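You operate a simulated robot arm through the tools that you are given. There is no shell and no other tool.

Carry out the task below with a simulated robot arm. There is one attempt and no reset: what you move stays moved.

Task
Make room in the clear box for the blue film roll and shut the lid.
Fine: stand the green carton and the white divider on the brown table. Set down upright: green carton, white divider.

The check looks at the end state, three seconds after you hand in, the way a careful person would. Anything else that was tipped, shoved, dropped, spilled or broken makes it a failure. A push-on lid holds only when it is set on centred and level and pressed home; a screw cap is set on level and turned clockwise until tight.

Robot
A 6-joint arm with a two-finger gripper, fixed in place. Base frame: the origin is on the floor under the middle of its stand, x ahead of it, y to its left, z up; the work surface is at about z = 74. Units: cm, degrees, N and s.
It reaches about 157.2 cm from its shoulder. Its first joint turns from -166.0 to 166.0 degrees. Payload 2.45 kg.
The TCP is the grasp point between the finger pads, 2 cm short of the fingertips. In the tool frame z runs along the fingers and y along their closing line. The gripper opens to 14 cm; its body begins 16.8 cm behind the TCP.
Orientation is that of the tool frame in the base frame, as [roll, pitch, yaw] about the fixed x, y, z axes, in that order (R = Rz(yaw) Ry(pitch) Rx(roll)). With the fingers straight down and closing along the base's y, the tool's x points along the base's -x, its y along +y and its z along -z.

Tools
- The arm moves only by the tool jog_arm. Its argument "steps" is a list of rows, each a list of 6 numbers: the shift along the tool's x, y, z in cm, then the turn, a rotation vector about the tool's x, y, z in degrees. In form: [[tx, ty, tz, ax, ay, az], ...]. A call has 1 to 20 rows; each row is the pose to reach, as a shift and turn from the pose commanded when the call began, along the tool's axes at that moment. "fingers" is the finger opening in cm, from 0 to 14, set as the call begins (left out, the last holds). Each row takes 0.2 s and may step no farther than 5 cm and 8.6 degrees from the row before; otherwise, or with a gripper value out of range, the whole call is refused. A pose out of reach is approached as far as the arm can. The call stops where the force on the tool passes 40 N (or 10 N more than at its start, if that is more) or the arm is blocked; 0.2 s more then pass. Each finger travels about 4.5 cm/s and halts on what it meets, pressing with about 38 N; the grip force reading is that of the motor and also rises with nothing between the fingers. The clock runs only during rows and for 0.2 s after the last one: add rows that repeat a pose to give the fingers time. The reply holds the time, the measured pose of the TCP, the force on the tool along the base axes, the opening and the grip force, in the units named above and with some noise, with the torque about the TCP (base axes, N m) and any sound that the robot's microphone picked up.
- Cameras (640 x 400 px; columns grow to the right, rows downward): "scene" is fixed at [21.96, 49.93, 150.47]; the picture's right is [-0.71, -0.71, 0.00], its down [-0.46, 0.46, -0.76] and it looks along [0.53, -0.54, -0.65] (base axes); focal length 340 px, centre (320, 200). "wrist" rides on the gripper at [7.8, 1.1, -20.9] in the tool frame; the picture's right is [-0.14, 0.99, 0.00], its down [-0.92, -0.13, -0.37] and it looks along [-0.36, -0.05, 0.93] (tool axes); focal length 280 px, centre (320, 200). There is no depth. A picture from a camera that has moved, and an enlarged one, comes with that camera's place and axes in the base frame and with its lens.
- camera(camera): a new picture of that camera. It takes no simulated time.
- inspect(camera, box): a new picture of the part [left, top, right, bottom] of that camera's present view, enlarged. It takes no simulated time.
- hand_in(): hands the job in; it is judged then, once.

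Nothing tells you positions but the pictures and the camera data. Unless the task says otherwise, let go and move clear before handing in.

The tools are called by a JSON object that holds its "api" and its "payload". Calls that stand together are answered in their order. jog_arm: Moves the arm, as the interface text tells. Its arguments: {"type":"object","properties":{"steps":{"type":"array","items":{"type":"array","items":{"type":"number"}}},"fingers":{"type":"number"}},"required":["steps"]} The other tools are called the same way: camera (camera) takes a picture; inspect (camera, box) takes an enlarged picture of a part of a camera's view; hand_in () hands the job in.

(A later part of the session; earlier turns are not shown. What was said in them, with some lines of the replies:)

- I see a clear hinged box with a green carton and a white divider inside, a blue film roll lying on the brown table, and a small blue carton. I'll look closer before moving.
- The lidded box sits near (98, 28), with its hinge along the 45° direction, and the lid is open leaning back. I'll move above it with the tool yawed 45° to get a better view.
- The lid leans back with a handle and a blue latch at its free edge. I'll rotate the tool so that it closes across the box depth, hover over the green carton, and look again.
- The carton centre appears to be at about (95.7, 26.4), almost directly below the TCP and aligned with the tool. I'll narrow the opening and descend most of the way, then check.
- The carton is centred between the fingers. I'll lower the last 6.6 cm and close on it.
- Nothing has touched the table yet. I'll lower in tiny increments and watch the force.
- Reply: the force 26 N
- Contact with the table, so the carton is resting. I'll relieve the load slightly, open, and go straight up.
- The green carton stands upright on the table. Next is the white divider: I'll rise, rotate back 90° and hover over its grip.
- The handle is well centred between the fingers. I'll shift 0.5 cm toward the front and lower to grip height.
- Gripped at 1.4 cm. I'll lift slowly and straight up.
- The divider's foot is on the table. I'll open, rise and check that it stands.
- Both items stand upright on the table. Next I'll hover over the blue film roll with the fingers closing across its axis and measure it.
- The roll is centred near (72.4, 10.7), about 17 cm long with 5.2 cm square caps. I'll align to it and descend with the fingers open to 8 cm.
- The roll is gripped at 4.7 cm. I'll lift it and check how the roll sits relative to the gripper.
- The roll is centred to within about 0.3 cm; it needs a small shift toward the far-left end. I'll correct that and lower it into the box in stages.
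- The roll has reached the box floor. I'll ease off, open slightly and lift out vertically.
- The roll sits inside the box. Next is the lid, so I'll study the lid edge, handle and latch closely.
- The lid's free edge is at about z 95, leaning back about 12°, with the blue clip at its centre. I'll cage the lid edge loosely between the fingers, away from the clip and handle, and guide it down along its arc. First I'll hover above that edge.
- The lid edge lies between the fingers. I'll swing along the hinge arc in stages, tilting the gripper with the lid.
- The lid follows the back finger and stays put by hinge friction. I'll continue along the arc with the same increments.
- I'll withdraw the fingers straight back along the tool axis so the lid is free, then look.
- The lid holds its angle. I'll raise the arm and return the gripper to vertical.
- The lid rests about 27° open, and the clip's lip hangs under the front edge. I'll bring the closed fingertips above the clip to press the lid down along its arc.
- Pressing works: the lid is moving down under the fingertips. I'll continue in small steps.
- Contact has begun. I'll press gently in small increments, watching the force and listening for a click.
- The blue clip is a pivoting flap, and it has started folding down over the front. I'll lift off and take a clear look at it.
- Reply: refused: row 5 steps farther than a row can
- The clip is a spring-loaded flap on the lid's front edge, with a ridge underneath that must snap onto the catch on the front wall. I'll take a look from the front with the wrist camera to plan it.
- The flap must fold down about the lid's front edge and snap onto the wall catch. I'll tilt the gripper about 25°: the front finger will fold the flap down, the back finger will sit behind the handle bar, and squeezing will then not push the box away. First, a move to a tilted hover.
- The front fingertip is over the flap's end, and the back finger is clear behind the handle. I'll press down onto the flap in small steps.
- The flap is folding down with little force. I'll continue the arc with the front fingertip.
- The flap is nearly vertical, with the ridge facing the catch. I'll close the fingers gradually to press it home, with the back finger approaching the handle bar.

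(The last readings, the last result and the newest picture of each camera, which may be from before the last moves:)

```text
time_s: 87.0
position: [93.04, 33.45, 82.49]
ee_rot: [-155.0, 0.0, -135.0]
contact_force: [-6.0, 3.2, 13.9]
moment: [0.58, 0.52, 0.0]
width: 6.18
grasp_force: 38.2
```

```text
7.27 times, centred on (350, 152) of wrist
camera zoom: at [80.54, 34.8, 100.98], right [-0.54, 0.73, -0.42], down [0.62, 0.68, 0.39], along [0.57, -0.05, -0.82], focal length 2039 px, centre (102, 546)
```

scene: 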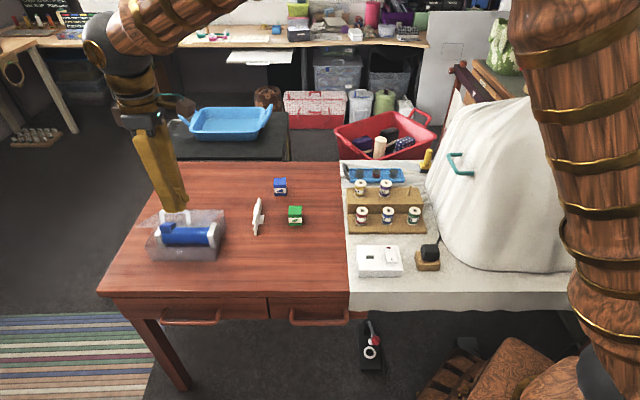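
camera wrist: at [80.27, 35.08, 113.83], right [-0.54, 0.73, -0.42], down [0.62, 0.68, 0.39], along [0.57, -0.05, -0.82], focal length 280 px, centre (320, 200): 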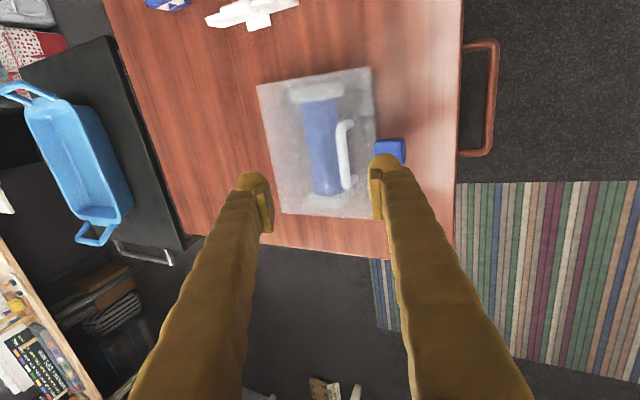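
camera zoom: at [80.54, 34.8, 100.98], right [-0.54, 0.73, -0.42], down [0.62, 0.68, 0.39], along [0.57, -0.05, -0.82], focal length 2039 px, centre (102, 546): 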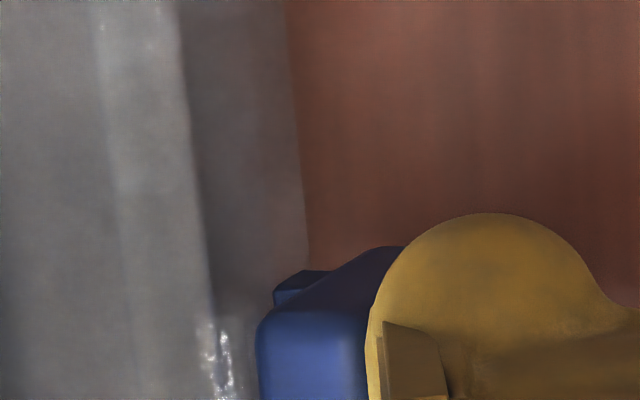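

{"api": "camera", "payload": {"camera": "scene"}}

{"api": "inspect", "payload": {"camera": "scene", "box": [130, 190, 240, 270]}}

```text
taken
```

scene: 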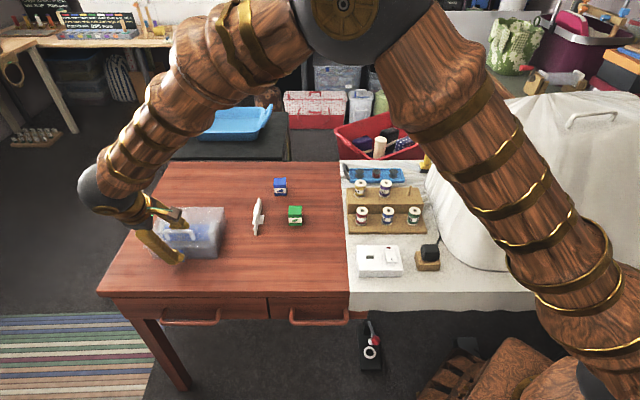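

```text
5.00 times, centred on (185, 230) of scene
camera zoom: at [21.96, 49.93, 150.47], right [-0.71, -0.71, 0.0], down [-0.46, 0.46, -0.76], along [0.53, -0.54, -0.65], focal length 1699 px, centre (995, 50)
```

zoom: 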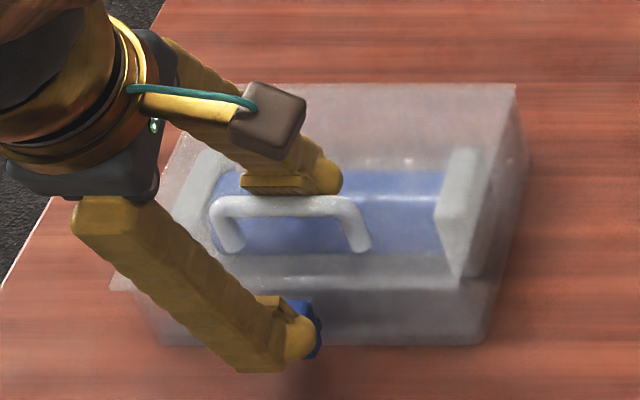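

Squeezing started to lift the back of the box slightly, so I'll open the fingers right away and see whether the flap stays down by itself.

{"api": "jog_arm", "payload": {"steps": [[0, 0, 0, 0, 0, 0], [0, 0, 0, 0, 0, 0], [0, 0, 0, 0, 0, 0]], "fingers": 8.0}}

{"api": "inspect", "payload": {"camera": "scene", "box": [130, 190, 240, 270]}}

{"api": "inspect", "payload": {"camera": "wrist", "box": [220, 80, 420, 260]}}

{"api": "inspect", "payload": {"camera": "wrist", "box": [315, 125, 385, 180]}}

```text
time_s: 87.8
position: [93.0, 33.39, 82.37]
ee_rot: [-155.0, 0.0, -135.0]
contact_force: [0.2, 0.0, 0.7]
moment: [0.03, -0.01, -0.02]
width: 7.99
grasp_force: 0.0
```

```text
5.00 times, centred on (185, 230) of scene
camera zoom: at [21.96, 49.93, 150.47], right [-0.71, -0.71, 0.0], down [-0.46, 0.46, -0.76], along [0.53, -0.54, -0.65], focal length 1699 px, centre (995, 50)
```

zoom: 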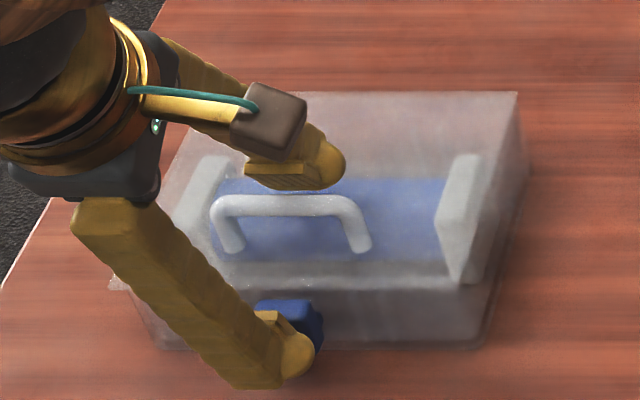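

```text
2.22 times, centred on (320, 170) of wrist
camera zoom: at [80.56, 34.77, 100.88], right [-0.54, 0.73, -0.42], down [0.62, 0.68, 0.39], along [0.57, -0.05, -0.82], focal length 623 px, centre (320, 267)
```

zoom: 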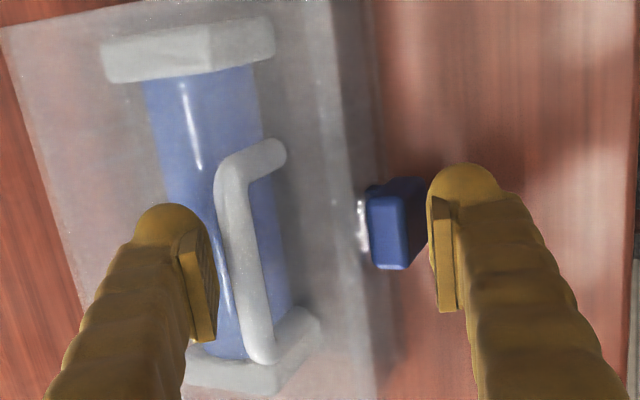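

```text
7.27 times, centred on (350, 152) of wrist
camera zoom: at [80.56, 34.77, 100.88], right [-0.54, 0.73, -0.42], down [0.62, 0.68, 0.39], along [0.57, -0.05, -0.82], focal length 2039 px, centre (102, 546)
```

zoom: 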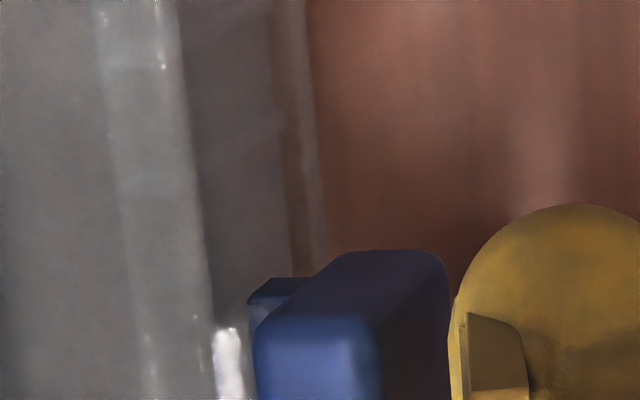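

{"api": "jog_arm", "payload": {"steps": [[0, 0, 0, 0, 0, 0], [0, 0, 0, 0, 0, 0], [0, 0, 0, 0, 0, 0]], "fingers": 10.5}}

{"api": "inspect", "payload": {"camera": "wrist", "box": [220, 80, 420, 260]}}

{"api": "jog_arm", "payload": {"steps": [[0, -1.27, -2.72, 0, 0, 0], [0, -2.54, -5.44, 0, 0, 0], [0, -4.23, -9.06, 0, 0, 0], [0, -5.92, -12.7, 0, 0, 0], [0, -5.92, -12.7, 0, 0, 0]]}}

{"api": "inspect", "payload": {"camera": "wrist", "box": [220, 80, 420, 260]}}

{"api": "inspect", "payload": {"camera": "scene", "box": [130, 190, 240, 270]}}

```text
time_s: 88.6
position: [92.86, 33.46, 82.43]
ee_rot: [-155.0, 0.0, -135.0]
contact_force: [0.3, -0.1, -0.2]
moment: [-0.02, -0.01, 0.02]
width: 10.49
grasp_force: 0.0
```

```text
2.22 times, centred on (320, 170) of wrist
camera zoom: at [80.56, 34.77, 100.89], right [-0.54, 0.73, -0.42], down [0.62, 0.68, 0.39], along [0.57, -0.05, -0.82], focal length 623 px, centre (320, 267)
```

zoom: 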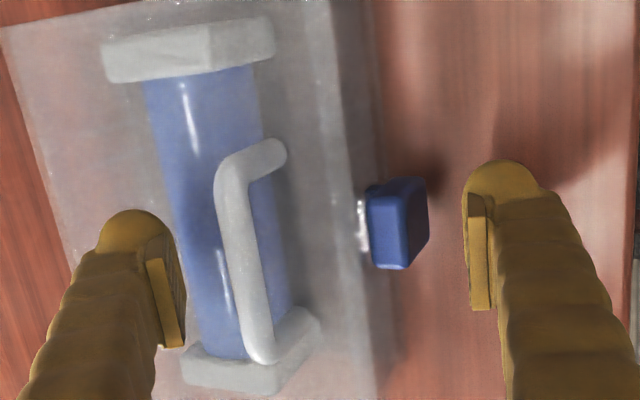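

```text
time_s: 89.8
position: [92.91, 33.3, 96.41]
ee_rot: [-155.0, 0.0, -135.0]
contact_force: [-1.1, 0.4, 0.5]
moment: [-0.02, -0.06, -0.03]
width: 10.51
grasp_force: 0.0
```

```text
2.22 times, centred on (320, 170) of wrist
camera zoom: at [80.52, 34.75, 114.98], right [-0.54, 0.73, -0.42], down [0.62, 0.68, 0.39], along [0.57, -0.05, -0.82], focal length 623 px, centre (320, 267)
```

zoom: 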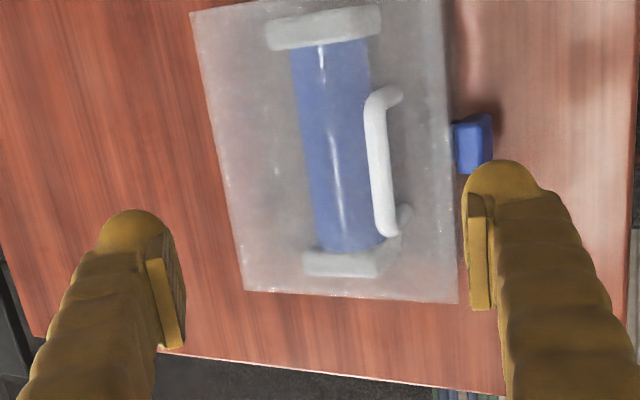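

```text
5.00 times, centred on (185, 230) of scene
camera zoom: at [21.96, 49.93, 150.47], right [-0.71, -0.71, 0.0], down [-0.46, 0.46, -0.76], along [0.53, -0.54, -0.65], focal length 1699 px, centre (995, 50)
```

zoom: 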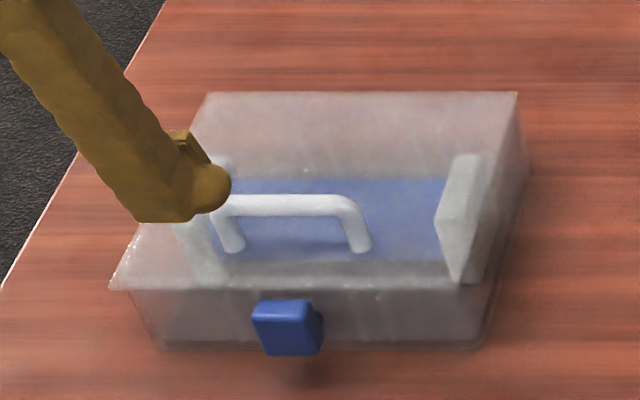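

{"api": "inspect", "payload": {"camera": "scene", "box": [160, 235, 210, 270]}}

{"api": "inspect", "payload": {"camera": "wrist", "box": [340, 100, 400, 150]}}

```text
11.43 times, centred on (185, 252) of scene
camera zoom: at [21.96, 49.93, 150.47], right [-0.71, -0.71, 0.0], down [-0.46, 0.46, -0.76], along [0.53, -0.54, -0.65], focal length 3884 px, centre (1863, -400)
```

zoom: 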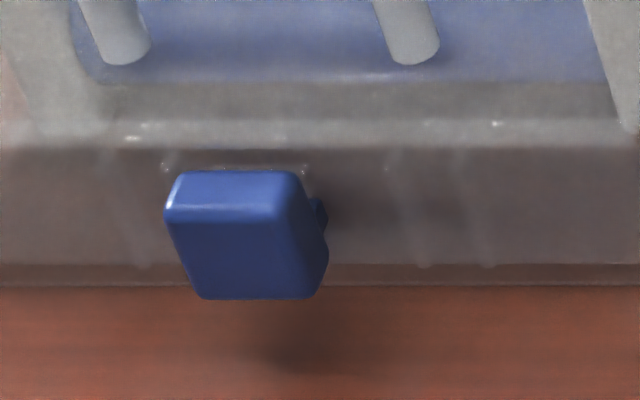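

```text
8.00 times, centred on (370, 125) of wrist
camera zoom: at [80.52, 34.75, 114.98], right [-0.54, 0.73, -0.42], down [0.62, 0.68, 0.39], along [0.57, -0.05, -0.82], focal length 2243 px, centre (-80, 800)
```

zoom: 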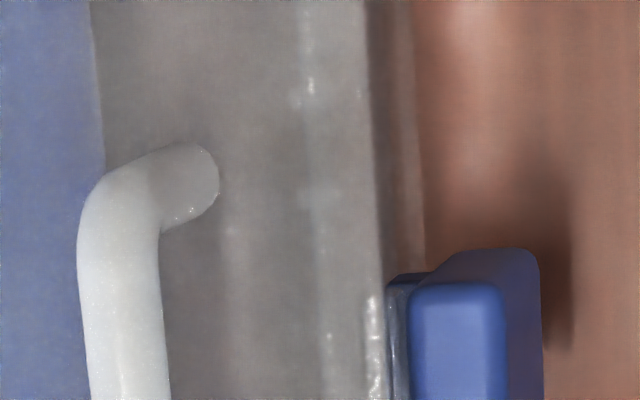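

The flap now stays folded by itself against the front wall. I'll move the arm clear and inspect the closed box from a different angle.

{"api": "jog_arm", "payload": {"steps": [[2, -1.8, -3.85, -5, 0, 0], [5, -2.5, -5.4, -10, 0, 0], [9, -2.5, -5.4, -15, 0, 0], [13, -2.5, -5.4, -20, 0, 0], [16, -2.5, -5.4, -25, 0, 0], [16, -2.5, -5.4, -25, 0, 0]]}}

{"api": "camera", "payload": {"camera": "scene"}}

{"api": "inspect", "payload": {"camera": "scene", "box": [135, 190, 235, 270]}}

{"api": "camera", "payload": {"camera": "wrist"}}

```text
time_s: 91.2
position: [81.69, 22.2, 102.47]
ee_rot: [179.9, -0.1, -134.9]
contact_force: [-0.3, -0.1, 0.1]
moment: [0.0, -0.01, -0.01]
width: 10.48
grasp_force: 0.1
```

```text
taken
```

scene: 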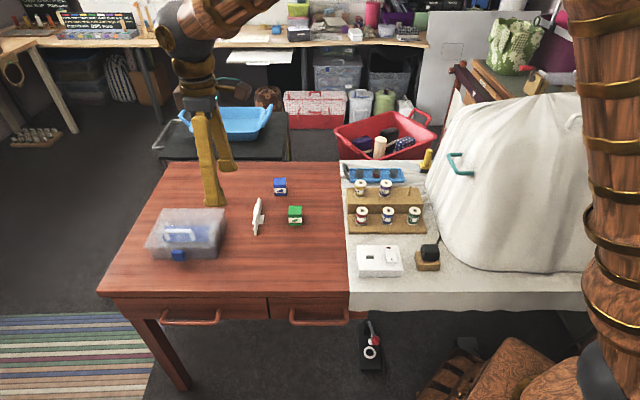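

```text
5.00 times, centred on (185, 230) of scene
camera zoom: at [21.96, 49.93, 150.47], right [-0.71, -0.71, 0.0], down [-0.46, 0.46, -0.76], along [0.53, -0.54, -0.65], focal length 1699 px, centre (995, 50)
```

zoom: 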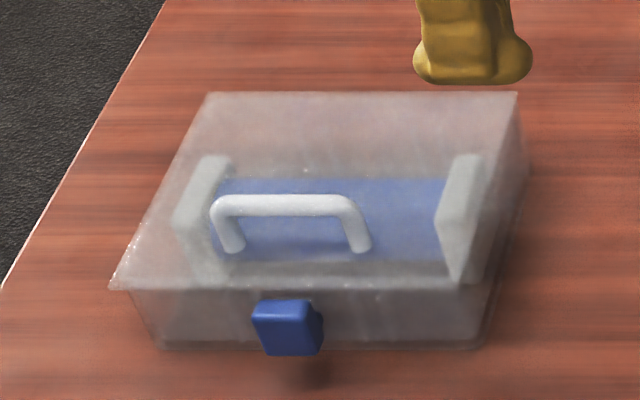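

```text
taken
camera wrist: at [75.49, 17.32, 123.3], right [-0.6, 0.8, 0.0], down [0.74, 0.56, 0.37], along [0.29, 0.22, -0.93], focal length 280 px, centre (320, 200)
```

wrist: 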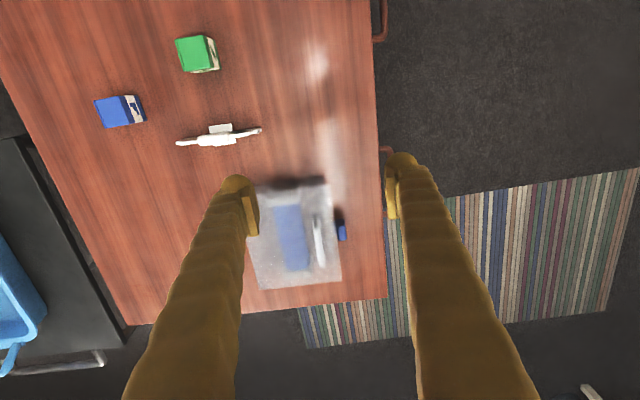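

I'll check the flap from the side with the wrist camera to confirm that the ridge is hooked on the catch.

{"api": "jog_arm", "payload": {"steps": [[-0.3, 0.3, 1.5, 0, -7, 0], [-0.6, 0.6, 3, 0, -14, 0], [-0.9, 0.9, 4.5, 0, -21, 0], [-1.2, 1.2, 6, 0, -28, 0], [-1.5, 1.5, 8, 0, -35, 0], [-1.8, 1.8, 10, 0, -43, 0], [-2.0, 2.0, 12, 0, -50, 0], [-2.0, 2.0, 12, 0, -50, 0]], "fingers": 12}}

{"api": "camera", "payload": {"camera": "wrist"}}

{"api": "inspect", "payload": {"camera": "wrist", "box": [270, 150, 390, 250]}}

```text
time_s: 93.0
position: [81.78, 24.87, 90.29]
ee_rot: [-180.0, 50.0, -135.0]
contact_force: [-0.5, 0.1, 0.2]
moment: [-0.03, 0.0, 0.0]
width: 12.0
grasp_force: 0.0
```

```text
taken
camera wrist: at [66.16, 10.69, 97.83], right [-0.64, 0.76, 0.11], down [0.31, 0.13, 0.94], along [0.71, 0.63, -0.32], focal length 280 px, centre (320, 200)
```

wrist: 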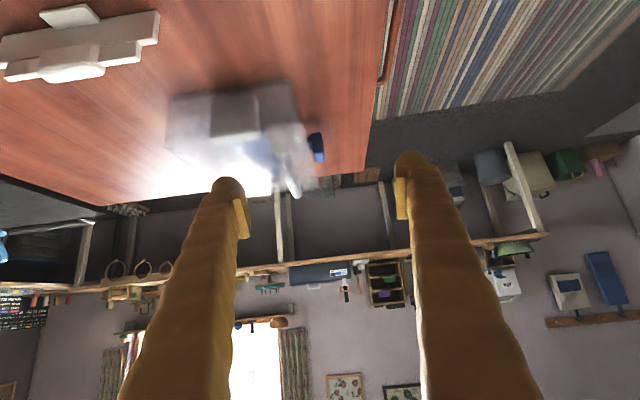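

```text
4.00 times, centred on (330, 200) of wrist
camera zoom: at [66.16, 10.69, 97.83], right [-0.64, 0.76, 0.11], down [0.31, 0.13, 0.94], along [0.71, 0.63, -0.32], focal length 1122 px, centre (280, 200)
```

zoom: 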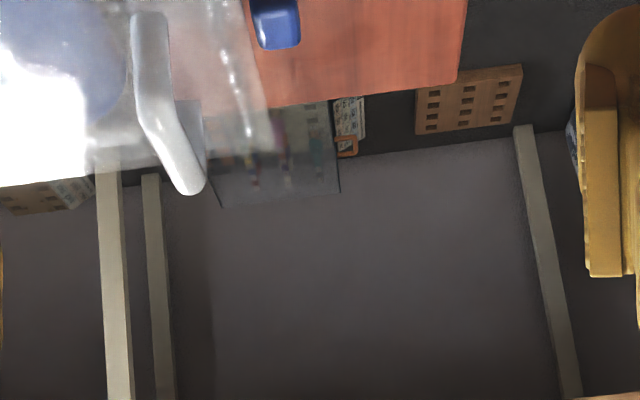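

{"api": "inspect", "payload": {"camera": "wrist", "box": [270, 105, 350, 195]}}

{"api": "inspect", "payload": {"camera": "wrist", "box": [290, 120, 335, 170]}}

```text
4.44 times, centred on (310, 150) of wrist
camera zoom: at [66.16, 10.69, 97.83], right [-0.64, 0.76, 0.11], down [0.31, 0.13, 0.94], along [0.71, 0.63, -0.32], focal length 1246 px, centre (364, 422)
```

zoom: 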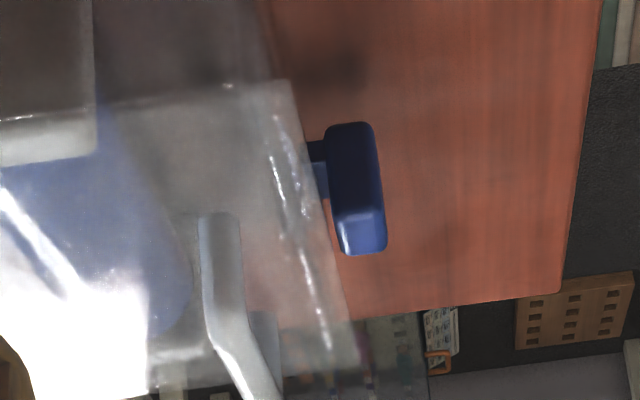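

```text
8.00 times, centred on (312, 145) of wrist
camera zoom: at [66.16, 10.69, 97.83], right [-0.64, 0.76, 0.11], down [0.31, 0.13, 0.94], along [0.71, 0.63, -0.32], focal length 2243 px, centre (380, 640)
```

zoom: 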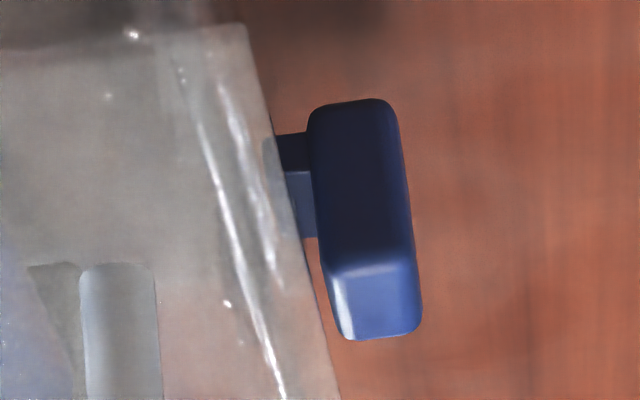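

{"api": "inspect", "payload": {"camera": "wrist", "box": [150, 70, 340, 210]}}

{"api": "inspect", "payload": {"camera": "scene", "box": [140, 195, 230, 270]}}

```text
2.86 times, centred on (245, 140) of wrist
camera zoom: at [66.16, 10.69, 97.83], right [-0.64, 0.76, 0.11], down [0.31, 0.13, 0.94], along [0.71, 0.63, -0.32], focal length 801 px, centre (534, 371)
```

zoom: 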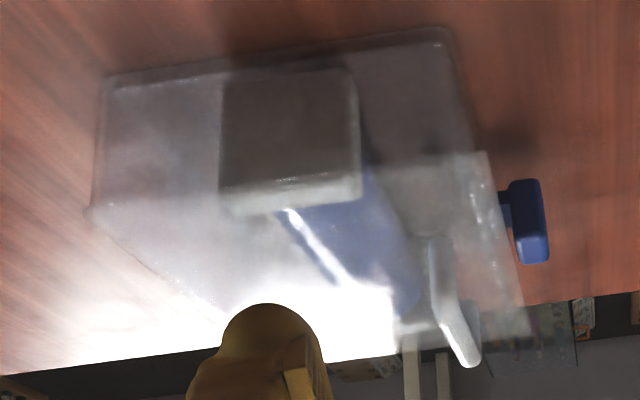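

```text
5.33 times, centred on (185, 232) of scene
camera zoom: at [21.96, 49.93, 150.47], right [-0.71, -0.71, 0.0], down [-0.46, 0.46, -0.76], along [0.53, -0.54, -0.65], focal length 1813 px, centre (1040, 27)
```

zoom: 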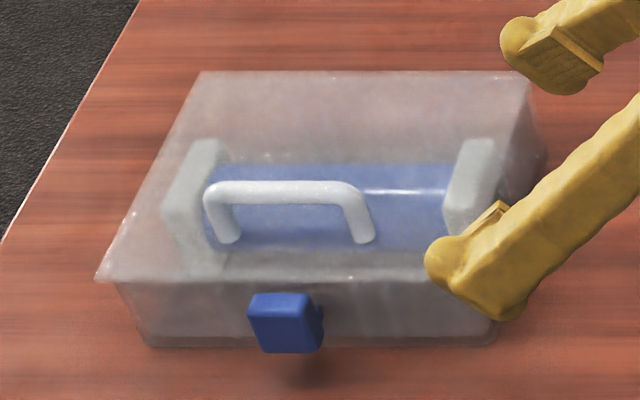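

From the side, the clip is vertical. Its ridge reaches the wall at about z 77.5, just below the catch, so it is hooked. I'll retreat the arm upward and away, then do a last check.

{"api": "jog_arm", "payload": {"steps": [[-1.2, 0, -1.7, 0, 7, 0], [-2.4, 0, -3.5, 0, 14, 0], [-3.6, 0, -5.2, 0, 21, 0], [-4.8, 0, -6.9, 0, 28, 0], [-6, 0, -8.7, 0, 35, 0], [-7.1, 0, -10.4, 0, 43, 0], [-8.15, 0, -12.07, 0, 50, 0], [-8.15, 0, -12.07, 0, 50, 0]]}}

{"api": "camera", "payload": {"camera": "wrist"}}

```text
time_s: 94.8
position: [78.82, 22.04, 104.26]
ee_rot: [179.9, -0.1, -135.0]
contact_force: [-0.4, 0.4, -0.4]
moment: [0.01, 0.05, -0.02]
width: 12.01
grasp_force: 0.0
```

```text
taken
camera wrist: at [72.54, 17.25, 125.16], right [-0.6, 0.8, 0.0], down [0.74, 0.56, 0.37], along [0.29, 0.22, -0.93], focal length 280 px, centre (320, 200)
```

wrist: 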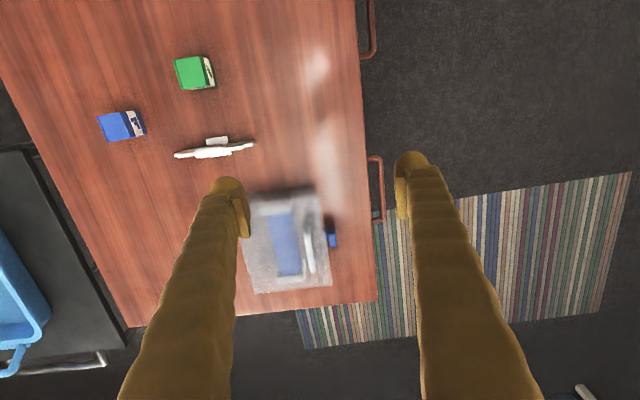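

{"api": "camera", "payload": {"camera": "scene"}}

{"api": "inspect", "payload": {"camera": "scene", "box": [140, 195, 230, 270]}}

{"api": "inspect", "payload": {"camera": "scene", "box": [230, 165, 320, 240]}}

{"api": "inspect", "payload": {"camera": "wrist", "box": [230, 170, 370, 310]}}

```text
taken
```

scene: 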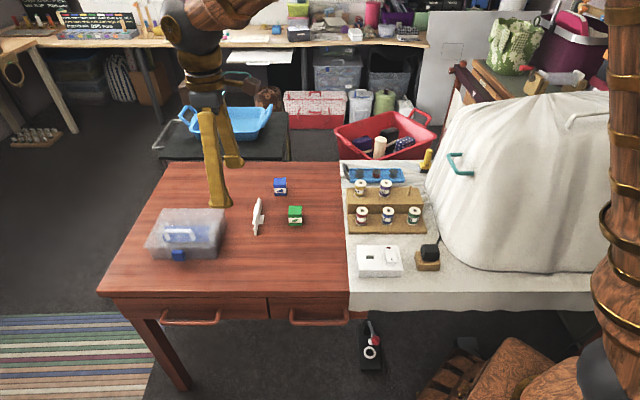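

```text
5.33 times, centred on (185, 232) of scene
camera zoom: at [21.96, 49.93, 150.47], right [-0.71, -0.71, 0.0], down [-0.46, 0.46, -0.76], along [0.53, -0.54, -0.65], focal length 1813 px, centre (1040, 27)
```

zoom: 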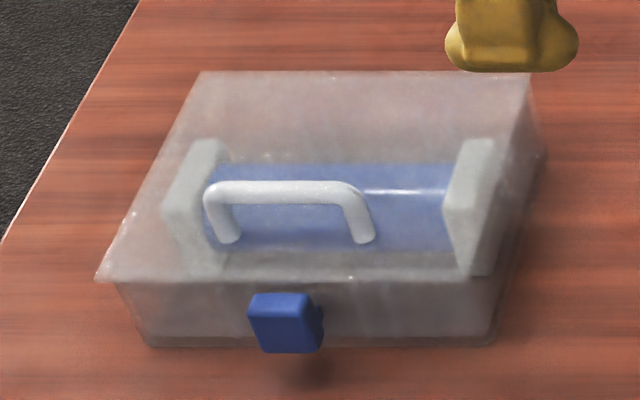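

```text
5.33 times, centred on (275, 202) of scene
camera zoom: at [21.96, 49.93, 150.47], right [-0.71, -0.71, 0.0], down [-0.46, 0.46, -0.76], along [0.53, -0.54, -0.65], focal length 1813 px, centre (560, 187)
```

zoom: 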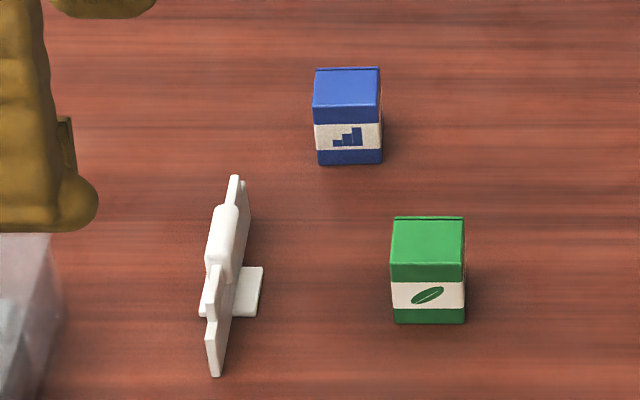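

```text
2.86 times, centred on (300, 240) of wrist
camera zoom: at [72.54, 17.25, 125.16], right [-0.6, 0.8, 0.0], down [0.74, 0.56, 0.37], along [0.29, 0.22, -0.93], focal length 801 px, centre (377, 86)
```

zoom: 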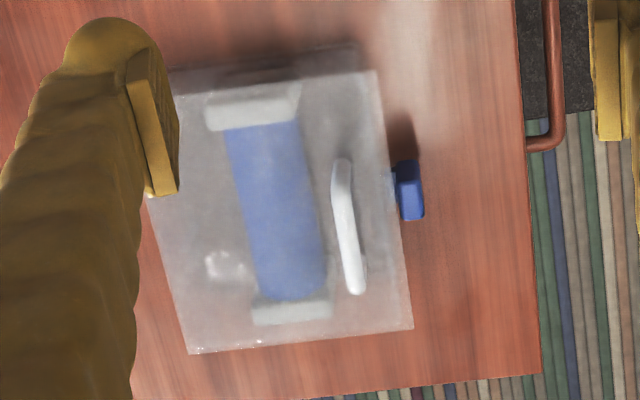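

The blue film roll is in the clear box and the lid is down and level with its clip folded onto the catch. The green carton and white divider stand upright on the brown table, and the gripper is open and clear, so I'm handing in.

{"api": "hand_in", "payload": {}}

```text
The job is handed in.
```

The blue film roll is in the clear box with the lid shut, and I've handed the job in. The green carton and the white divider are standing upright on the brown table.

- **Clip:** It is folded down, and the side view puts its ridge just under the catch. It stayed there after I let go, but the microphone never reported a click. I did not test it by lifting the lid.
- **Box movement:** The box slid about 0.3 cm while I pressed the lid down. Its back edge lifted about 0.7 cm for a moment when I squeezed the clip, then settled flat again.
- **Everything else:** In the last pictures nothing was tipped or knocked, and the small blue carton looked undisturbed. The gripper was open and clear of the table when I handed in.
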